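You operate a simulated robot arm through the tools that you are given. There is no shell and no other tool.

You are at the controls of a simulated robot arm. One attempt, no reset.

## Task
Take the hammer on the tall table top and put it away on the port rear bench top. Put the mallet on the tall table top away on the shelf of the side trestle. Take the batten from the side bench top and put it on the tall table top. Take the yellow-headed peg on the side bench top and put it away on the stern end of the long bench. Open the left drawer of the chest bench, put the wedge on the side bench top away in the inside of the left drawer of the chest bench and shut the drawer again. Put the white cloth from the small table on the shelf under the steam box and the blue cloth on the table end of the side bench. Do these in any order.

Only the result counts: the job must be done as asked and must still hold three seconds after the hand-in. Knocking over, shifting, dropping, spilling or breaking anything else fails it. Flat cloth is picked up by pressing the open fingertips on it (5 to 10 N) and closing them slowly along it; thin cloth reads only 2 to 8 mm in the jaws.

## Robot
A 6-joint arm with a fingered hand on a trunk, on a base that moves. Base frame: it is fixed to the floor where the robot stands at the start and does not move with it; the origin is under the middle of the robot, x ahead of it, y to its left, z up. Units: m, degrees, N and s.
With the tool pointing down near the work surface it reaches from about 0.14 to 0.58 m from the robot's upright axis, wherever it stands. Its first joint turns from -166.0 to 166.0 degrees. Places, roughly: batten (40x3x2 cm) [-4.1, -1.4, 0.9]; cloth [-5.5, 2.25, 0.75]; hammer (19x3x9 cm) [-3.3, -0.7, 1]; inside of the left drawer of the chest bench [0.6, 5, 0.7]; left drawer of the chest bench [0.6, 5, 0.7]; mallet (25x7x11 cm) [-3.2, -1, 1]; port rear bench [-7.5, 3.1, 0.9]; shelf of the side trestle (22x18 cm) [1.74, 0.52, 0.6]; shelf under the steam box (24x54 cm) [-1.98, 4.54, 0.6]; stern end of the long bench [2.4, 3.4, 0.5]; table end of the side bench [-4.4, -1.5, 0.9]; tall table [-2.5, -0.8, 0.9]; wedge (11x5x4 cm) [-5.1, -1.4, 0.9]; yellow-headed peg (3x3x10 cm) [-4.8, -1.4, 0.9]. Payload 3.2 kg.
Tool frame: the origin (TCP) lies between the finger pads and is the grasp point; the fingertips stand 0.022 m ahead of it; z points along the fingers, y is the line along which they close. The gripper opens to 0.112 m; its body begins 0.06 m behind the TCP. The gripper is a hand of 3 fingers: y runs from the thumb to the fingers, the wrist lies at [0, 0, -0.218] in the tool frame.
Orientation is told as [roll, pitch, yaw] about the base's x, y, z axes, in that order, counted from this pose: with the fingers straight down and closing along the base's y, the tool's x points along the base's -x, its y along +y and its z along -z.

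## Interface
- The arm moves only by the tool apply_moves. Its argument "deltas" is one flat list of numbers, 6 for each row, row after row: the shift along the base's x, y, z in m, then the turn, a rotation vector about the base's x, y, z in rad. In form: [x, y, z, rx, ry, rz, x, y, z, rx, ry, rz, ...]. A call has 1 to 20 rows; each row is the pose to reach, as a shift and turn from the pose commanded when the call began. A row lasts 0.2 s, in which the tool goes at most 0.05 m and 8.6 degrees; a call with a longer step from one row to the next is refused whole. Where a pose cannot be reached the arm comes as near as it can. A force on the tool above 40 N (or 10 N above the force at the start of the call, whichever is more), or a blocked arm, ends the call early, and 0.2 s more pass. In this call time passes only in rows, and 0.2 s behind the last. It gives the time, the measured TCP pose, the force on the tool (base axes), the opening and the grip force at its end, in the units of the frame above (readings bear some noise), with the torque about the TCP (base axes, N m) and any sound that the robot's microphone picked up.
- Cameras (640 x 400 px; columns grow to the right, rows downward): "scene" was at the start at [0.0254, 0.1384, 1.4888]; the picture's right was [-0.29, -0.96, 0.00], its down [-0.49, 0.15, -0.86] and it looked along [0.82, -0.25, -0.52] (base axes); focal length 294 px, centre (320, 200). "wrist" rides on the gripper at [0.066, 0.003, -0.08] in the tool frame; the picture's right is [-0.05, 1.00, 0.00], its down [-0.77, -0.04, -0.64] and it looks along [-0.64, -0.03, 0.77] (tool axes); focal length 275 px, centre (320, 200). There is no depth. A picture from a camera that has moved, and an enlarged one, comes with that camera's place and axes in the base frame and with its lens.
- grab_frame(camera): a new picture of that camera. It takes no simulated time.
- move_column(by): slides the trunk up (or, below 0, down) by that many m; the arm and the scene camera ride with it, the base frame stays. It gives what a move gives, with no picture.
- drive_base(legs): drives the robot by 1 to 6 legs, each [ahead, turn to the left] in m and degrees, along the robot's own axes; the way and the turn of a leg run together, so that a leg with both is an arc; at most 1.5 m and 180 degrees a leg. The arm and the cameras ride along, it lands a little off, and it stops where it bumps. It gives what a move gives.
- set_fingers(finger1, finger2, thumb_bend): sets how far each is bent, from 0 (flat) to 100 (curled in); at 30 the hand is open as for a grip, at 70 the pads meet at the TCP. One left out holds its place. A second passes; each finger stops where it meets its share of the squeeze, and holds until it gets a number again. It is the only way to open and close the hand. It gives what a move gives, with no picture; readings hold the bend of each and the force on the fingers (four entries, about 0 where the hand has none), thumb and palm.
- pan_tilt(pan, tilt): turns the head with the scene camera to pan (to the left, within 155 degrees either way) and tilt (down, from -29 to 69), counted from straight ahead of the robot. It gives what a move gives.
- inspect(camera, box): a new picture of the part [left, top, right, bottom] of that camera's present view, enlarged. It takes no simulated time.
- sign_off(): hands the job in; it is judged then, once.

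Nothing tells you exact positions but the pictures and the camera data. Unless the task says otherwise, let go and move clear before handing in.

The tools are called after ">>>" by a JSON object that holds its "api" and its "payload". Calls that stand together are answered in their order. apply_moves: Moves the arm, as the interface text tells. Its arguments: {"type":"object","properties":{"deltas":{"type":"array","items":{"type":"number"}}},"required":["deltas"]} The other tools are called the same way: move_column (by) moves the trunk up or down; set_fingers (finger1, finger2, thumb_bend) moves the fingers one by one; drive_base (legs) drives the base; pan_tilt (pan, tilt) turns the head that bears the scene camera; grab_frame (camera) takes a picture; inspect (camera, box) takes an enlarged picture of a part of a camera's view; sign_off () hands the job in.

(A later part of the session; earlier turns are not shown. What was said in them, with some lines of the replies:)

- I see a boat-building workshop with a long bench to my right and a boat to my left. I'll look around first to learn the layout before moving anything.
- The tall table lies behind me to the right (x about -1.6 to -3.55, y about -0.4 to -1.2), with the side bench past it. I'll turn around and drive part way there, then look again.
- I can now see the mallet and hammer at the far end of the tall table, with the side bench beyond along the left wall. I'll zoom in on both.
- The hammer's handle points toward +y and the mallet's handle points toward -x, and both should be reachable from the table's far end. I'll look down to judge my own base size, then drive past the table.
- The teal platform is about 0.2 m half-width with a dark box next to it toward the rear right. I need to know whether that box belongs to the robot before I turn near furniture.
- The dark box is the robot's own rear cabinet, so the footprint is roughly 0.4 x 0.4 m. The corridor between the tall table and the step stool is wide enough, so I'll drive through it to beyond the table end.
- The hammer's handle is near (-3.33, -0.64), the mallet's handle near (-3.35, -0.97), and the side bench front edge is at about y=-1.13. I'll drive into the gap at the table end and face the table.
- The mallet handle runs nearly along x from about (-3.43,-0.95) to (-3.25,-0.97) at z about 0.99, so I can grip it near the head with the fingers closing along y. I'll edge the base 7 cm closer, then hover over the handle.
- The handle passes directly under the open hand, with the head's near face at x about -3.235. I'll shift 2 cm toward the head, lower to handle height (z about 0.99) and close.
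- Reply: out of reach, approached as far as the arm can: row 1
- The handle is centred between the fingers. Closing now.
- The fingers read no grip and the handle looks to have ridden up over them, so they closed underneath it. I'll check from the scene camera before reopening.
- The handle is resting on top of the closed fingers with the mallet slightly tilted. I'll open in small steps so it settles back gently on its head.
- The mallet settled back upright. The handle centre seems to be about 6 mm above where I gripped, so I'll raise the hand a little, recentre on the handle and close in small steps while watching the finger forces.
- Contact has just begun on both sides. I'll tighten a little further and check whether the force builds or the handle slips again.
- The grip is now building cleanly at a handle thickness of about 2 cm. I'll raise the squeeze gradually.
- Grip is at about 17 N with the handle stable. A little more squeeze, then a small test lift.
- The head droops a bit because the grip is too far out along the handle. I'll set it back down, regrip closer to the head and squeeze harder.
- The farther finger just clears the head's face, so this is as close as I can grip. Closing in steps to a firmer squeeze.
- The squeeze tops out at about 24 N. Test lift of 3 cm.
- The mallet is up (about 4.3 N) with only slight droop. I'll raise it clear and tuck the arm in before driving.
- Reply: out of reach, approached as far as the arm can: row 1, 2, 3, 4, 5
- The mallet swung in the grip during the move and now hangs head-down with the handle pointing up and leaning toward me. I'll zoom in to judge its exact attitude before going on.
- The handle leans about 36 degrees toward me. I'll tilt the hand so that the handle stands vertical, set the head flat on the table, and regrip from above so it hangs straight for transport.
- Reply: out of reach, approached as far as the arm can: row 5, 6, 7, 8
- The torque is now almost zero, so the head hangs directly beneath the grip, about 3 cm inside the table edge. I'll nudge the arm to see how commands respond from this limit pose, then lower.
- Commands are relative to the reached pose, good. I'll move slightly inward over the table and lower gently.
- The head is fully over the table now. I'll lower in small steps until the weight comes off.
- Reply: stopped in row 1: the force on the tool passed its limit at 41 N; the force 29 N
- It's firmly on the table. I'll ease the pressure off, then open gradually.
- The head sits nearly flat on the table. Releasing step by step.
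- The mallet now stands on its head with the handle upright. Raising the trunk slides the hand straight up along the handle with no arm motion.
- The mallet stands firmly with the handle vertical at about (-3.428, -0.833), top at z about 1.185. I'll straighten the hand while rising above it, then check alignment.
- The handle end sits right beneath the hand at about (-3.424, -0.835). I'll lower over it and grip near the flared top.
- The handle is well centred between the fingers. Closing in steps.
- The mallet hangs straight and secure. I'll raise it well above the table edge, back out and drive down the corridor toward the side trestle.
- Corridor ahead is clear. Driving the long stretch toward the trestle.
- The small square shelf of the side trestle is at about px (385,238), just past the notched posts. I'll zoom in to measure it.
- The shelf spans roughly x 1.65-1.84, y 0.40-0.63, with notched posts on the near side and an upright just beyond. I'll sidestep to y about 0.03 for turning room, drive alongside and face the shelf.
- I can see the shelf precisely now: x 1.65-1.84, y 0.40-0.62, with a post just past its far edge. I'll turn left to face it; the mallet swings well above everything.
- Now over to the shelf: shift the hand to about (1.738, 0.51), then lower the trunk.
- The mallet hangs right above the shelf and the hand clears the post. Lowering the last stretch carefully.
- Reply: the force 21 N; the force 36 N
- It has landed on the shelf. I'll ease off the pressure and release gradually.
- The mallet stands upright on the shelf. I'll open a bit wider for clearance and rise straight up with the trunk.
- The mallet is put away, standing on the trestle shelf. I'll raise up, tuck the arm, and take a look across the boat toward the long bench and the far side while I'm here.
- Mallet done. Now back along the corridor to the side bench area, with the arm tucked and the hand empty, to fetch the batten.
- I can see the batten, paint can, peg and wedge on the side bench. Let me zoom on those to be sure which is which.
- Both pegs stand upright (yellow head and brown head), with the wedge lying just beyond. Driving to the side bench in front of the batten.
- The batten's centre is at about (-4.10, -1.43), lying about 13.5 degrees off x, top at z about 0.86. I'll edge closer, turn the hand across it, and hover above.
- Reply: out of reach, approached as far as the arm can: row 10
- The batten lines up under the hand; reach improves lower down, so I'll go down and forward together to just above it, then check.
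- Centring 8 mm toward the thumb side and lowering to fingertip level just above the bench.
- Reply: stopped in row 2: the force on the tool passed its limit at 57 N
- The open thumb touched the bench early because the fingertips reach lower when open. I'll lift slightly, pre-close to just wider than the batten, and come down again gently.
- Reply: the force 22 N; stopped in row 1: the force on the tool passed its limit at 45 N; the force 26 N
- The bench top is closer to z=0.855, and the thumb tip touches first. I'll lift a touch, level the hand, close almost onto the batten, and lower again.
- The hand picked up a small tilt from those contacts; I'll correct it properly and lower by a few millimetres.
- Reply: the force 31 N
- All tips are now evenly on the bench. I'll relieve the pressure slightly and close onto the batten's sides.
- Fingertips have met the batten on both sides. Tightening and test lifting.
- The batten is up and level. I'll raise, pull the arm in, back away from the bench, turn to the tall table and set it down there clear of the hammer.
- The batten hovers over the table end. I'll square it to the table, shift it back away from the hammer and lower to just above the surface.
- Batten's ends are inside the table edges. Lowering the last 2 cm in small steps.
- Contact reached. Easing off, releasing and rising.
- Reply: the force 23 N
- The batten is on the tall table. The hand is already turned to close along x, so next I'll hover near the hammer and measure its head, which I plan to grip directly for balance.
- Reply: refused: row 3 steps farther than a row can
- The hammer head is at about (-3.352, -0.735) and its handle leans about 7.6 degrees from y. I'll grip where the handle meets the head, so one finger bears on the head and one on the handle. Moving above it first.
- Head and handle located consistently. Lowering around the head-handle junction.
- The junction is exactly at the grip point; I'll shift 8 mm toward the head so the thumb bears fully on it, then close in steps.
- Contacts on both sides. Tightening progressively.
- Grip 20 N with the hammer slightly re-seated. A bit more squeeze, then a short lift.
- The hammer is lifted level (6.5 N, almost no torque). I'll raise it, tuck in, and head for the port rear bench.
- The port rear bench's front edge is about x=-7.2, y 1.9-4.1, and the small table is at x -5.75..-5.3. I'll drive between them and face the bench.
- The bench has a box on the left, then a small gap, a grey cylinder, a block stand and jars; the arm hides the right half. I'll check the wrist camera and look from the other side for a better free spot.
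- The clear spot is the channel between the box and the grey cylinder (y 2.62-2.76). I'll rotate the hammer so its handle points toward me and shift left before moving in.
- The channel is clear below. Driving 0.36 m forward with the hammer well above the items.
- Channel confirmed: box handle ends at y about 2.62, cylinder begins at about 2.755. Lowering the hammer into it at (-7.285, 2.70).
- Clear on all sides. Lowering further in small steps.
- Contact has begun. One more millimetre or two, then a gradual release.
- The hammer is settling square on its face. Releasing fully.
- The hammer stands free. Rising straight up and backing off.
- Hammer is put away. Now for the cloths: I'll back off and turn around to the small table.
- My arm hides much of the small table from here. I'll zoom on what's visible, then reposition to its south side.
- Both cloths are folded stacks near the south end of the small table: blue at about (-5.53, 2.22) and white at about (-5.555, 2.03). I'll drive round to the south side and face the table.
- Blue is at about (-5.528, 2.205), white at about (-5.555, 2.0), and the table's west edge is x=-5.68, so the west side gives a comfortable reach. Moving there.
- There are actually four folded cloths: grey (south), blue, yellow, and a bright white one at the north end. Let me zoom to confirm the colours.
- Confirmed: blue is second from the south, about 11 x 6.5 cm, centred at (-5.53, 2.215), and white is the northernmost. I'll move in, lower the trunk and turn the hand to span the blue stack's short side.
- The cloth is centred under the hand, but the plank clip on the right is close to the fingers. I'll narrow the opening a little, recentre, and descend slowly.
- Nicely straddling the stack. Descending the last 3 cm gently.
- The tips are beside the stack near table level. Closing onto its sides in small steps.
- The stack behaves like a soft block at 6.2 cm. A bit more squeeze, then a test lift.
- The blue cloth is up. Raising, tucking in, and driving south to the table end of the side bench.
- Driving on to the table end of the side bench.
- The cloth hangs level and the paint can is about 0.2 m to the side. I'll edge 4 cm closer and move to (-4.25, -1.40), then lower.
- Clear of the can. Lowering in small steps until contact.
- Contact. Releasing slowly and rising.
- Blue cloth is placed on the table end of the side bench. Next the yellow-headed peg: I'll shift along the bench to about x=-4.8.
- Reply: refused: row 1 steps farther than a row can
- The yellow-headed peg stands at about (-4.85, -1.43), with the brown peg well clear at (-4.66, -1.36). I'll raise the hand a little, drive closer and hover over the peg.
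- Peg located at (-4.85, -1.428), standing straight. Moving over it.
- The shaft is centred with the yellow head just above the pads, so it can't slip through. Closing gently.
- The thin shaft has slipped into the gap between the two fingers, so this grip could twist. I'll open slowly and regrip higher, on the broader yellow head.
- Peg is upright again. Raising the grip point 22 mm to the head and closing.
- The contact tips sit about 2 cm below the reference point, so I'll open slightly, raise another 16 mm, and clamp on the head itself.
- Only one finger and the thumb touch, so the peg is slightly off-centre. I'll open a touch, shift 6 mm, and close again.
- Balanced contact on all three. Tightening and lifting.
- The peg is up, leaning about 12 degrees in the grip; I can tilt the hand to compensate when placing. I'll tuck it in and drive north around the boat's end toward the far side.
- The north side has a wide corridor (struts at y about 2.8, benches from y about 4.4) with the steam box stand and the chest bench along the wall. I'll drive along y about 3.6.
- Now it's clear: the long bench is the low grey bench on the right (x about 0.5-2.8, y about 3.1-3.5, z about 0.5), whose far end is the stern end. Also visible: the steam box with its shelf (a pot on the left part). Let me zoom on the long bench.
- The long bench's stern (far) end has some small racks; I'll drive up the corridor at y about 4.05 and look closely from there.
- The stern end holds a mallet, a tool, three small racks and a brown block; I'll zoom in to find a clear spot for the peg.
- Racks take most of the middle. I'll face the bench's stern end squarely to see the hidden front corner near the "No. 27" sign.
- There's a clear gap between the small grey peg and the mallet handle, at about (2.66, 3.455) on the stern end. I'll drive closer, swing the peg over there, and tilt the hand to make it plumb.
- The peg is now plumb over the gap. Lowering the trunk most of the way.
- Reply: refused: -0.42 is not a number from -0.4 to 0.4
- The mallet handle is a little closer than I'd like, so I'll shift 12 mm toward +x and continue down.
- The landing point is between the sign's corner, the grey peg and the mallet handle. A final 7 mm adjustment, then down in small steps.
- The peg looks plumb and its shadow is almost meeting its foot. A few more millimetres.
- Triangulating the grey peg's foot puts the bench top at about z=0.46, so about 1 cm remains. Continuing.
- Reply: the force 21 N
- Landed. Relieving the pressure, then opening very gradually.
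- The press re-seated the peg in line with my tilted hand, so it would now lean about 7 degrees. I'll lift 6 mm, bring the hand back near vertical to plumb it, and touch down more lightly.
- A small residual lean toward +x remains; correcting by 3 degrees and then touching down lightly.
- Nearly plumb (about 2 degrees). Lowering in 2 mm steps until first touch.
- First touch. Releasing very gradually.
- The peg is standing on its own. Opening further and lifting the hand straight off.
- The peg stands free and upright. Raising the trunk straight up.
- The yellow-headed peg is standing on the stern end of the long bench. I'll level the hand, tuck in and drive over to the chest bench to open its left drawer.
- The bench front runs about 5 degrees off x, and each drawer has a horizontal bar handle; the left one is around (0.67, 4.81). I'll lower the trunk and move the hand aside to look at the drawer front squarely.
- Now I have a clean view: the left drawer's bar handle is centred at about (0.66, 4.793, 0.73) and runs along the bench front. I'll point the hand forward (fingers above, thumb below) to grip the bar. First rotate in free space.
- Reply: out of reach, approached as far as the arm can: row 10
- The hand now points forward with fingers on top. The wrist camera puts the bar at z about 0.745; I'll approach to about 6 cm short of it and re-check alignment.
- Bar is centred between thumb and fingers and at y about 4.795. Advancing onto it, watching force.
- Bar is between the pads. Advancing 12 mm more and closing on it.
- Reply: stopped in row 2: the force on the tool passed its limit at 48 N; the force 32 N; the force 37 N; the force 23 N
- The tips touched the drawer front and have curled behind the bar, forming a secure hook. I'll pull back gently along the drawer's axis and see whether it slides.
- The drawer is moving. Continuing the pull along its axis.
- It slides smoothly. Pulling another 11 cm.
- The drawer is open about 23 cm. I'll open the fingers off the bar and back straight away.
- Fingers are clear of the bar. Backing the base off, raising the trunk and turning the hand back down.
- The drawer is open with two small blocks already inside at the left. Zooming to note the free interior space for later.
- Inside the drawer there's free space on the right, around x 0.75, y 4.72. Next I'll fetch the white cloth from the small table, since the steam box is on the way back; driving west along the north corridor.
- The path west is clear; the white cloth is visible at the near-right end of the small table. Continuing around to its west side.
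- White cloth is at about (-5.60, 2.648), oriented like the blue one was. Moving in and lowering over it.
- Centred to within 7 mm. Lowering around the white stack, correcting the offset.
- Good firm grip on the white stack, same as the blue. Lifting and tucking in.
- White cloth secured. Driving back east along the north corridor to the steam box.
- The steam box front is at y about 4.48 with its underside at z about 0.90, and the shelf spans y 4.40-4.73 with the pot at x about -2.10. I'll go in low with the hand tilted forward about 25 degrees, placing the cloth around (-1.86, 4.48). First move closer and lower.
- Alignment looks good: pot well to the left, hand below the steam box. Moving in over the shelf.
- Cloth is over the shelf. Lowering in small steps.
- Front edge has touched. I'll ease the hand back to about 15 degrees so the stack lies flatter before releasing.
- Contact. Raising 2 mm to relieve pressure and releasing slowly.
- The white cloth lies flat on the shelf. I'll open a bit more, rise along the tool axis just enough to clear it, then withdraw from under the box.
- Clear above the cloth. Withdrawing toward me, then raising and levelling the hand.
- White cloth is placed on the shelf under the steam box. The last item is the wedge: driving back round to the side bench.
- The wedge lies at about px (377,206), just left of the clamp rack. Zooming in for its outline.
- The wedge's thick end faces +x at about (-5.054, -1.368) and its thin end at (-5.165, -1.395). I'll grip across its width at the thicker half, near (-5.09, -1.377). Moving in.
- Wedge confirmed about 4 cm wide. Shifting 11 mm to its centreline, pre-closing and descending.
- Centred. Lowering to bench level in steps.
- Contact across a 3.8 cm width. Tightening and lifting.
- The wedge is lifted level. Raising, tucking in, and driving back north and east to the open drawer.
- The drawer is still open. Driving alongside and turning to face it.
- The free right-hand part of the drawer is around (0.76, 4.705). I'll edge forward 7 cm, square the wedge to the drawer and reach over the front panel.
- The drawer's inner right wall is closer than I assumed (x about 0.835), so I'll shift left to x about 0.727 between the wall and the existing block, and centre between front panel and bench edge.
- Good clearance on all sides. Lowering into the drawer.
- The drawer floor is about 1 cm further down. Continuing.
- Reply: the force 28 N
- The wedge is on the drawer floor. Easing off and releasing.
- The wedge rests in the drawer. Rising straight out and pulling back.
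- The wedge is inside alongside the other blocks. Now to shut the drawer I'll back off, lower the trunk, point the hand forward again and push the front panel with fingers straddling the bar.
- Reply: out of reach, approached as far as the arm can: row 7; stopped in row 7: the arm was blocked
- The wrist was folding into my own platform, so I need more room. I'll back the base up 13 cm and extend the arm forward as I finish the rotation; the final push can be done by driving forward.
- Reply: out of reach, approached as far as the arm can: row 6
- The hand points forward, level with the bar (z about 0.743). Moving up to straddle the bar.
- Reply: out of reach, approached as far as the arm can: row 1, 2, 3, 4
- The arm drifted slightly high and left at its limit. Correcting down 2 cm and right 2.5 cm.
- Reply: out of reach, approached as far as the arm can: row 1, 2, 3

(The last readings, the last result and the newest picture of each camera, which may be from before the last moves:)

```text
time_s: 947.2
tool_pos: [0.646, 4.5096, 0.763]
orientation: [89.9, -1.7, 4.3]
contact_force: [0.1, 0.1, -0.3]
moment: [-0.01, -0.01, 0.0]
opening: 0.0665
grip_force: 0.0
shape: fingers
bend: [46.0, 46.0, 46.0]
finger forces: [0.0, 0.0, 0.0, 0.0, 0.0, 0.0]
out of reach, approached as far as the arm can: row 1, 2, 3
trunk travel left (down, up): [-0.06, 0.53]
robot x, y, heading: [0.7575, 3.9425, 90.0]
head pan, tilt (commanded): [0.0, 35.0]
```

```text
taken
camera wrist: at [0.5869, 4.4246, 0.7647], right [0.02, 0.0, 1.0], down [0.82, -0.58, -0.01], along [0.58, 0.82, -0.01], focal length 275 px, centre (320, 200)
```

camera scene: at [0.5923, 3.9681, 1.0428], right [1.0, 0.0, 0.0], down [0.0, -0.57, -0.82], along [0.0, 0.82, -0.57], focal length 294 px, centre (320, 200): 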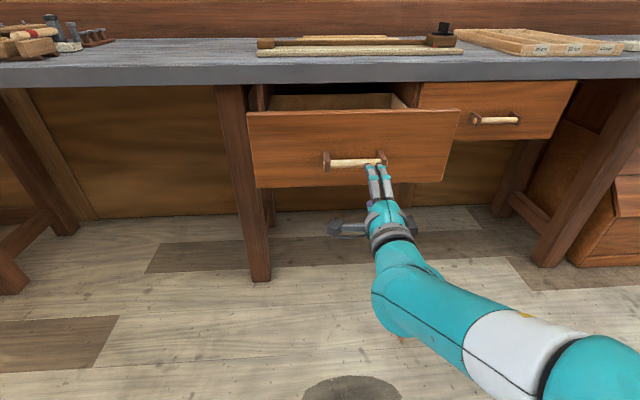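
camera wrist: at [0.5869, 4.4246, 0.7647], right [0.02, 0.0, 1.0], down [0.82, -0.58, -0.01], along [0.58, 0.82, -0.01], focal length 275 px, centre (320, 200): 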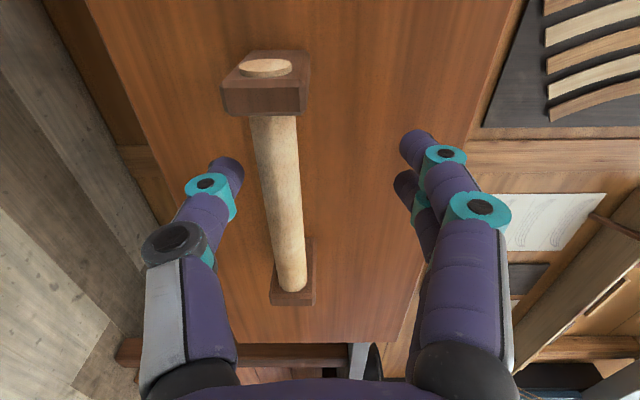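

It's at a joint limit, so I'll use the trunk to drop 2 cm and a small base turn to centre on the bar.

>>> {"api": "move_column", "payload": {"by": -0.019}}

>>> {"api": "drive_base", "payload": {"legs": [[0, -2.5]]}}

>>> {"api": "grab_frame", "payload": {"camera": "wrist"}}

>>> {"api": "inspect", "payload": {"camera": "scene", "box": [240, 80, 480, 250]}}

```text
time_s: 947.9
tool_pos: [0.6454, 4.5105, 0.744]
orientation: [89.9, -1.7, 4.4]
contact_force: [0.2, 0.3, -0.3]
moment: [-0.01, 0.01, 0.01]
opening: 0.0664
grip_force: 0.0
shape: fingers
bend: [46.0, 46.0, 46.0]
finger forces: [0.0, 0.0, 0.0, 0.0, 0.0, 0.0]
trunk travel left (down, up): [-0.041, 0.549]
robot x, y, heading: [0.7584, 3.941, 90.0]
head pan, tilt (commanded): [0.0, 35.0]
```

```text
time_s: 948.6
tool_pos: [0.6725, 4.5142, 0.7445]
orientation: [89.9, -1.6, 1.8]
contact_force: [0.8, 0.4, 0.9]
moment: [-0.03, -0.01, 0.0]
opening: 0.0665
grip_force: 0.2
shape: fingers
bend: [46.0, 46.0, 46.0]
finger forces: [0.0, 0.0, 0.0, 0.0, 0.0, 0.1]
trunk travel left (down, up): [-0.041, 0.549]
robot x, y, heading: [0.7582, 3.9435, 87.5]
head pan, tilt (commanded): [0.0, 35.0]
```

```text
taken
camera wrist: at [0.6085, 4.4318, 0.7458], right [0.02, 0.0, 1.0], down [0.79, -0.61, -0.01], along [0.61, 0.79, -0.01], focal length 275 px, centre (320, 200)
```

wrist: 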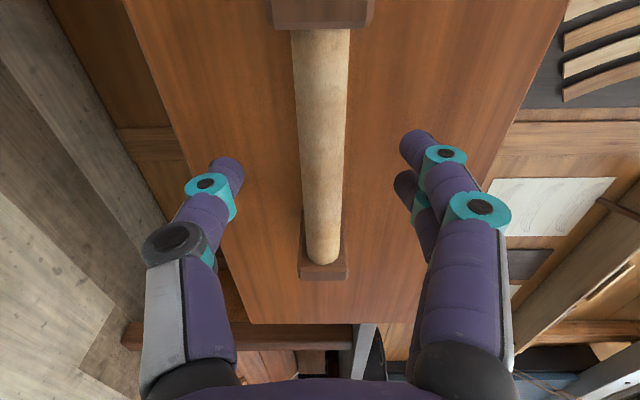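

```text
2.35 times, centred on (360, 165) of scene
camera zoom: at [0.5937, 3.9755, 1.0238], right [1.0, -0.05, 0.0], down [-0.03, -0.57, -0.82], along [0.04, 0.82, -0.57], focal length 692 px, centre (226, 282)
```

zoom: 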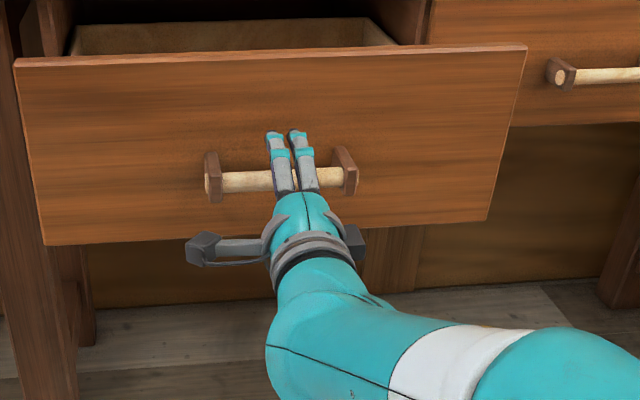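

Well centred on the bar. Driving forward in increments to push the drawer shut.

>>> {"api": "drive_base", "payload": {"legs": [[0.1, 0]]}}

>>> {"api": "grab_frame", "payload": {"camera": "scene"}}

>>> {"api": "grab_frame", "payload": {"camera": "wrist"}}

```text
time_s: 949.8
tool_pos: [0.6757, 4.614, 0.7447]
orientation: [89.9, -1.7, 1.8]
contact_force: [0.9, -0.3, -0.5]
moment: [0.01, -0.02, -0.02]
opening: 0.0668
grip_force: 0.1
shape: fingers
bend: [46.0, 46.0, 46.0]
finger forces: [0.0, 0.0, 0.0, 0.1, 0.0, 0.0]
trunk travel left (down, up): [-0.041, 0.549]
robot x, y, heading: [0.7611, 4.0407, 87.1]
head pan, tilt (commanded): [0.0, 35.0]
```

```text
taken
camera scene: at [0.5983, 4.0755, 1.0238], right [1.0, -0.05, 0.0], down [-0.03, -0.57, -0.82], along [0.04, 0.82, -0.57], focal length 294 px, centre (320, 200)
```

scene: 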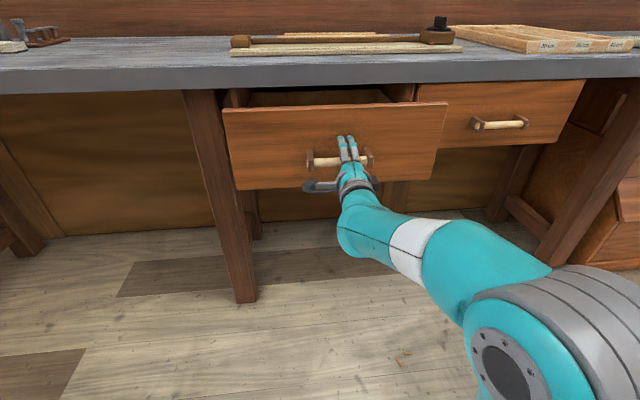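

```text
taken
camera wrist: at [0.6133, 4.5318, 0.7458], right [0.02, 0.0, 1.0], down [0.79, -0.61, -0.01], along [0.61, 0.79, -0.01], focal length 275 px, centre (320, 200)
```

wrist: 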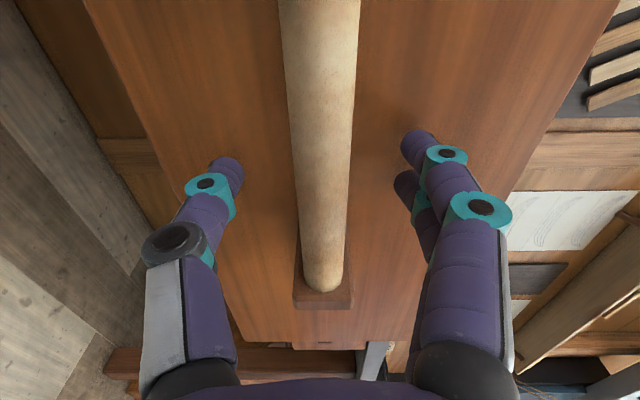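

The drawer is sliding shut with no resistance. Another 10 cm.

>>> {"api": "drive_base", "payload": {"legs": [[0.1, 0]]}}

>>> {"api": "grab_frame", "payload": {"camera": "scene"}}

>>> {"api": "grab_frame", "payload": {"camera": "wrist"}}

```text
time_s: 951.0
tool_pos: [0.681, 4.7146, 0.7447]
orientation: [89.9, -1.6, 1.8]
contact_force: [0.2, 1.0, 0.5]
moment: [-0.02, -0.03, 0.0]
opening: 0.0667
grip_force: 0.0
shape: fingers
bend: [46.0, 46.0, 46.0]
finger forces: [0.0, 0.0, 0.0, 0.0, 0.1, 0.0]
trunk travel left (down, up): [-0.041, 0.549]
robot x, y, heading: [0.7707, 4.1456, 87.6]
head pan, tilt (commanded): [0.0, 35.0]
```

```text
taken
camera scene: at [0.6029, 4.1756, 1.0238], right [1.0, -0.05, 0.0], down [-0.03, -0.57, -0.82], along [0.04, 0.82, -0.57], focal length 294 px, centre (320, 200)
```

scene: 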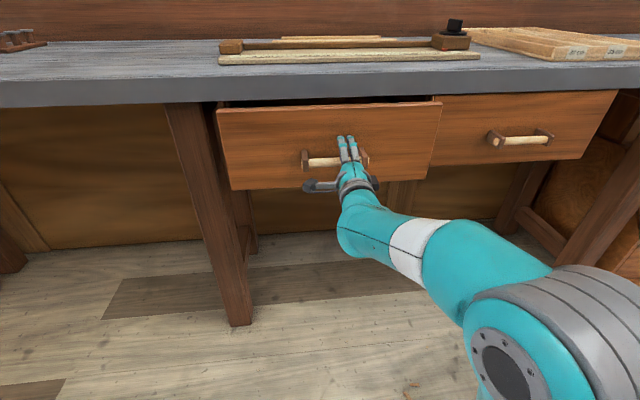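

```text
taken
camera wrist: at [0.6179, 4.6319, 0.7458], right [0.02, 0.0, 1.0], down [0.79, -0.61, -0.01], along [0.61, 0.79, -0.01], focal length 275 px, centre (320, 200)
```

wrist: 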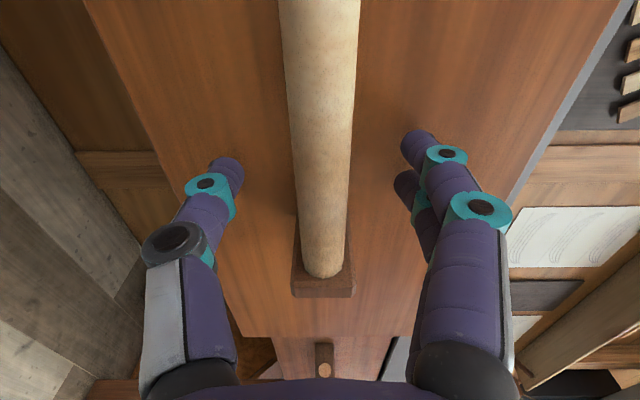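

About 6 cm remain. Smaller increments now.

>>> {"api": "drive_base", "payload": {"legs": [[0.04, 0]]}}

>>> {"api": "apply_moves", "payload": {"deltas": [-0.001, 0.01, 0, 0, 0, 0]}}

>>> {"api": "grab_frame", "payload": {"camera": "scene"}}

```text
time_s: 951.8
tool_pos: [0.6819, 4.7538, 0.7437]
orientation: [89.9, -1.8, 1.8]
contact_force: [-0.3, 0.1, -0.3]
moment: [-0.01, 0.0, 0.03]
opening: 0.0668
grip_force: 0.0
shape: fingers
bend: [46.0, 46.0, 46.0]
finger forces: [0.0, 0.0, 0.0, 0.0, 0.0, 0.0]
trunk travel left (down, up): [-0.041, 0.549]
robot x, y, heading: [0.7718, 4.1789, 87.1]
head pan, tilt (commanded): [0.0, 35.0]
```

```text
time_s: 952.2
tool_pos: [0.6814, 4.7633, 0.7437]
orientation: [89.8, -1.6, 1.8]
contact_force: [0.6, -0.6, -0.6]
moment: [-0.02, -0.03, 0.02]
opening: 0.0666
grip_force: 0.5
shape: fingers
bend: [46.0, 46.0, 46.0]
finger forces: [0.3, 0.0, 0.1, 0.1, 0.0, 0.0]
trunk travel left (down, up): [-0.041, 0.549]
robot x, y, heading: [0.7684, 4.1798, 87.2]
head pan, tilt (commanded): [0.0, 35.0]
```

```text
taken
camera scene: at [0.6047, 4.2154, 1.0238], right [1.0, -0.05, 0.0], down [-0.03, -0.57, -0.82], along [0.04, 0.82, -0.57], focal length 294 px, centre (320, 200)
```

scene: 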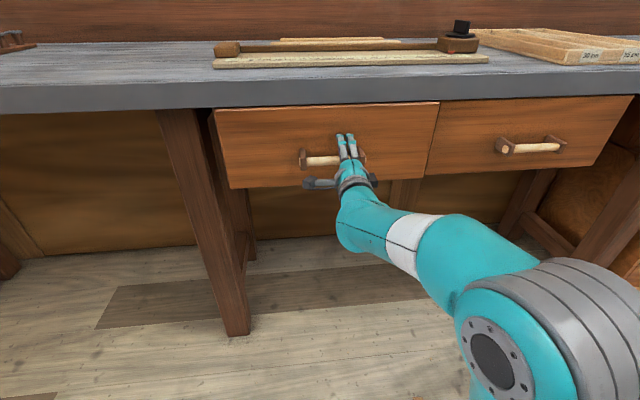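

>>> {"api": "apply_moves", "payload": {"deltas": [-0.001, 0.008, 0, 0, 0, 0]}}

>>> {"api": "apply_moves", "payload": {"deltas": [0, 0.006, 0, 0, 0, 0]}}

>>> {"api": "grab_frame", "payload": {"camera": "scene"}}

```text
time_s: 952.6
tool_pos: [0.6814, 4.7722, 0.7446]
orientation: [89.8, -1.7, 1.7]
contact_force: [-0.9, -0.8, 0.5]
moment: [0.01, -0.01, 0.06]
opening: 0.0666
grip_force: 0.7
shape: fingers
bend: [46.0, 46.0, 46.0]
finger forces: [0.8, 0.0, 0.0, 0.1, 0.0, 0.1]
trunk travel left (down, up): [-0.041, 0.549]
robot x, y, heading: [0.7718, 4.1837, 87.6]
head pan, tilt (commanded): [0.0, 35.0]
```

```text
time_s: 953.0
tool_pos: [0.6812, 4.7762, 0.7446]
orientation: [89.9, -1.7, 1.8]
contact_force: [1.9, -21.0, -2.9]
moment: [0.75, 0.02, 0.2]
opening: 0.0662
grip_force: 10.0
shape: fingers
bend: [50.0, 46.0, 46.0]
finger forces: [18.4, 1.6, 0.0, 0.0, 1.0, 0.0]
trunk travel left (down, up): [-0.041, 0.549]
robot x, y, heading: [0.7669, 4.1824, 87.3]
head pan, tilt (commanded): [0.0, 35.0]
```

```text
taken
camera scene: at [0.6048, 4.2134, 1.0238], right [1.0, -0.05, 0.0], down [-0.03, -0.57, -0.82], along [0.04, 0.82, -0.57], focal length 294 px, centre (320, 200)
```

scene: 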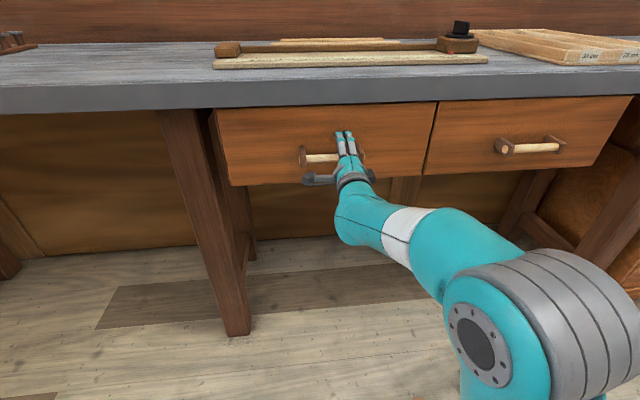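

Firm resistance at the same position where it was originally shut. One more gentle push to seat it, then compare with the neighbouring drawer.

>>> {"api": "apply_moves", "payload": {"deltas": [0, 0.004, 0, 0, 0, 0]}}

>>> {"api": "inspect", "payload": {"camera": "scene", "box": [200, 80, 640, 210]}}

```text
time_s: 953.4
tool_pos: [0.6798, 4.7768, 0.7453]
orientation: [90.0, -1.6, 1.7]
contact_force: [4.7, -30.8, -2.6]
moment: [0.81, 0.05, 0.19]
opening: 0.0667
grip_force: 16.0
shape: fingers
bend: [52.0, 48.0, 46.0]
finger forces: [20.5, 6.5, 0.1, 0.0, 4.3, 0.0]
trunk travel left (down, up): [-0.041, 0.549]
robot x, y, heading: [0.7694, 4.1797, 87.5]
head pan, tilt (commanded): [0.0, 35.0]
stopped in row 1: the force on the tool passed its limit at 48 N (the readings are from after the stop); the commanded pose is now the measured one
```

```text
1.45 times, centred on (420, 145) of scene
camera zoom: at [0.605, 4.2118, 1.024], right [1.0, -0.04, 0.0], down [-0.03, -0.57, -0.82], along [0.04, 0.82, -0.57], focal length 427 px, centre (174, 280)
```

zoom: 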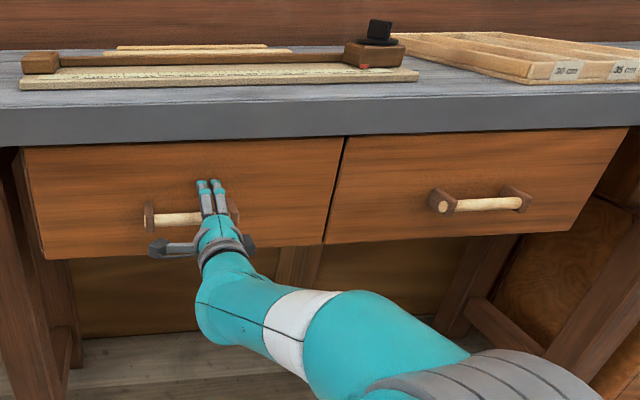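

The drawer front is flush with its neighbour: fully shut. Backing the hand straight off the handle.

>>> {"api": "apply_moves", "payload": {"deltas": [0, -0.006, 0, 0, 0, 0]}}

>>> {"api": "drive_base", "payload": {"legs": [[-0.2, 0]]}}

>>> {"api": "grab_frame", "payload": {"camera": "scene"}}

```text
time_s: 953.8
tool_pos: [0.68, 4.7739, 0.7448]
orientation: [89.8, -1.8, 1.8]
contact_force: [-0.5, -0.5, 1.3]
moment: [0.0, 0.0, 0.02]
opening: 0.067
grip_force: 0.1
shape: fingers
bend: [46.0, 46.0, 46.0]
finger forces: [0.0, 0.0, 0.1, 0.0, 0.0, 0.1]
trunk travel left (down, up): [-0.041, 0.549]
robot x, y, heading: [0.7688, 4.1832, 87.5]
head pan, tilt (commanded): [0.0, 35.0]
```

```text
time_s: 955.4
tool_pos: [0.6704, 4.5754, 0.7442]
orientation: [89.8, -1.6, 1.8]
contact_force: [0.7, 0.5, 0.4]
moment: [-0.02, 0.01, 0.01]
opening: 0.0666
grip_force: 0.0
shape: fingers
bend: [46.0, 46.0, 46.0]
finger forces: [0.1, 0.0, 0.0, 0.1, 0.0, 0.0]
trunk travel left (down, up): [-0.041, 0.549]
robot x, y, heading: [0.7612, 3.9811, 87.6]
head pan, tilt (commanded): [0.0, 35.0]
```

```text
taken
camera scene: at [0.5958, 4.0175, 1.0238], right [1.0, -0.04, 0.0], down [-0.03, -0.57, -0.82], along [0.04, 0.82, -0.57], focal length 294 px, centre (320, 200)
```

scene: 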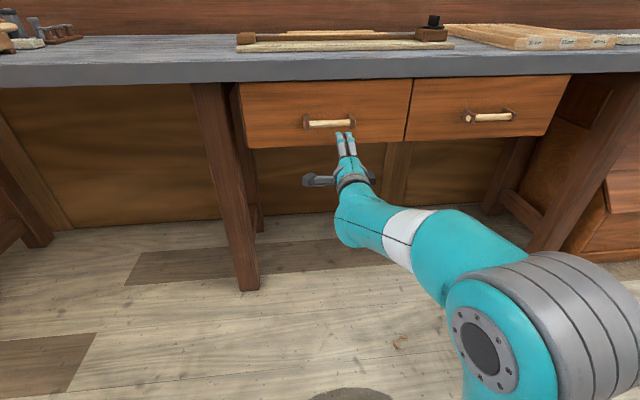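

The drawer is shut and the hand is clear. Before handing in I'll glance at the peg on the long bench to confirm it still stands.

>>> {"api": "pan_tilt", "payload": {"pan": -100, "tilt": 15}}

>>> {"api": "move_column", "payload": {"by": 0.4}}

>>> {"api": "grab_frame", "payload": {"camera": "scene"}}

>>> {"api": "inspect", "payload": {"camera": "scene", "box": [200, 120, 400, 260]}}

```text
time_s: 957.1
tool_pos: [0.6699, 4.5757, 0.7445]
orientation: [89.7, -1.7, 2.0]
contact_force: [-0.3, -0.2, -0.5]
moment: [0.02, -0.01, 0.02]
opening: 0.0672
grip_force: 0.0
shape: fingers
bend: [46.0, 46.0, 46.0]
finger forces: [0.0, 0.0, 0.0, 0.1, 0.0, 0.0]
trunk travel left (down, up): [-0.041, 0.549]
robot x, y, heading: [0.761, 3.982, 87.6]
head pan, tilt (commanded): [-100.0, 15.0]
```

```text
time_s: 961.0
tool_pos: [0.6721, 4.5767, 1.1442]
orientation: [89.8, -1.7, 2.0]
contact_force: [0.4, 0.1, -0.5]
moment: [0.02, 0.02, 0.02]
opening: 0.0669
grip_force: 0.1
shape: fingers
bend: [46.0, 46.0, 46.0]
finger forces: [0.0, 0.1, 0.1, 0.0, 0.0, 0.1]
trunk travel left (down, up): [-0.441, 0.149]
robot x, y, heading: [0.7685, 3.9857, 87.3]
head pan, tilt (commanded): [-100.0, 15.0]
```

```text
taken
camera scene: at [0.683, 3.9092, 1.4558], right [-0.22, -0.98, 0.0], down [-0.25, 0.06, -0.97], along [0.94, -0.21, -0.26], focal length 294 px, centre (320, 200)
```

scene: 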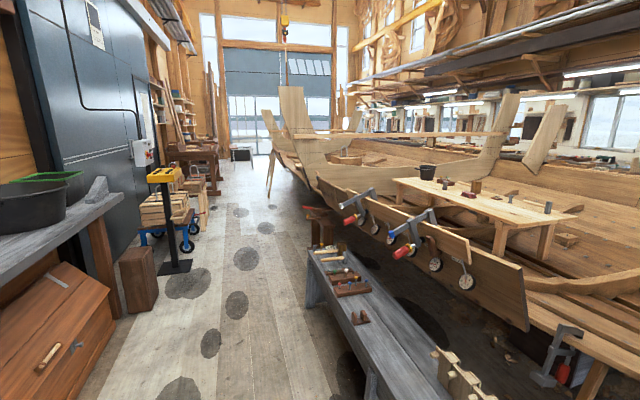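

```text
2.86 times, centred on (300, 190) of scene
camera zoom: at [0.683, 3.9092, 1.4558], right [-0.22, -0.98, 0.0], down [-0.25, 0.06, -0.97], along [0.94, -0.21, -0.26], focal length 840 px, centre (377, 229)
```

zoom: 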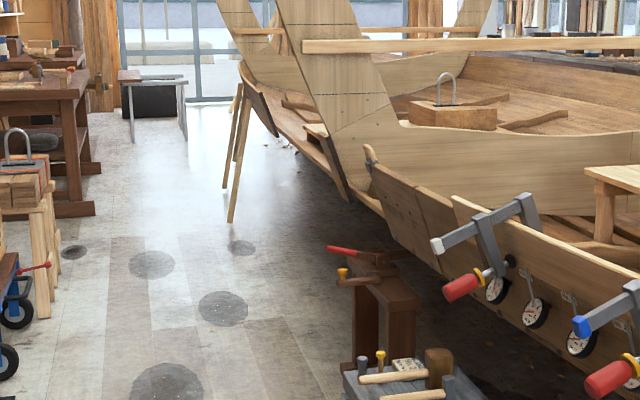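

The yellow-headed peg is still upright on the stern end, the drawer is shut with the wedge inside, and my hand is empty and clear. All seven items were put in place, so I'm handing in.

>>> {"api": "sign_off", "payload": {}}

```text
The job is handed in.
```

The job is handed in, with every item put where you asked. I don't have the judge's result. I checked each placement by camera when I made it; only the blue cloth and the peg were seen again later, and both were still in place.

- **Mallet:** it stands on its head with the handle up, on the shelf of the side trestle. It swung in my grip on the first lift, so I set it down on the table and regripped it from above.
- **Batten:** it lies on the tall table top, near the end by the side bench.
- **Hammer:** it stands on its head on the port rear bench, between the wooden box and the grey cylinder.
- **Blue cloth:** it is on the table end of the side bench, beside the paint can.
- **Yellow-headed peg:** it stands upright on the stern end of the long bench.
- **White cloth:** it is on the shelf under the steam box, to the right of the pot.
- **Wedge:** it is in the left drawer of the chest bench. I pushed the drawer shut until its front was flush with the next one.

I saw nothing else knocked over or moved along the way.
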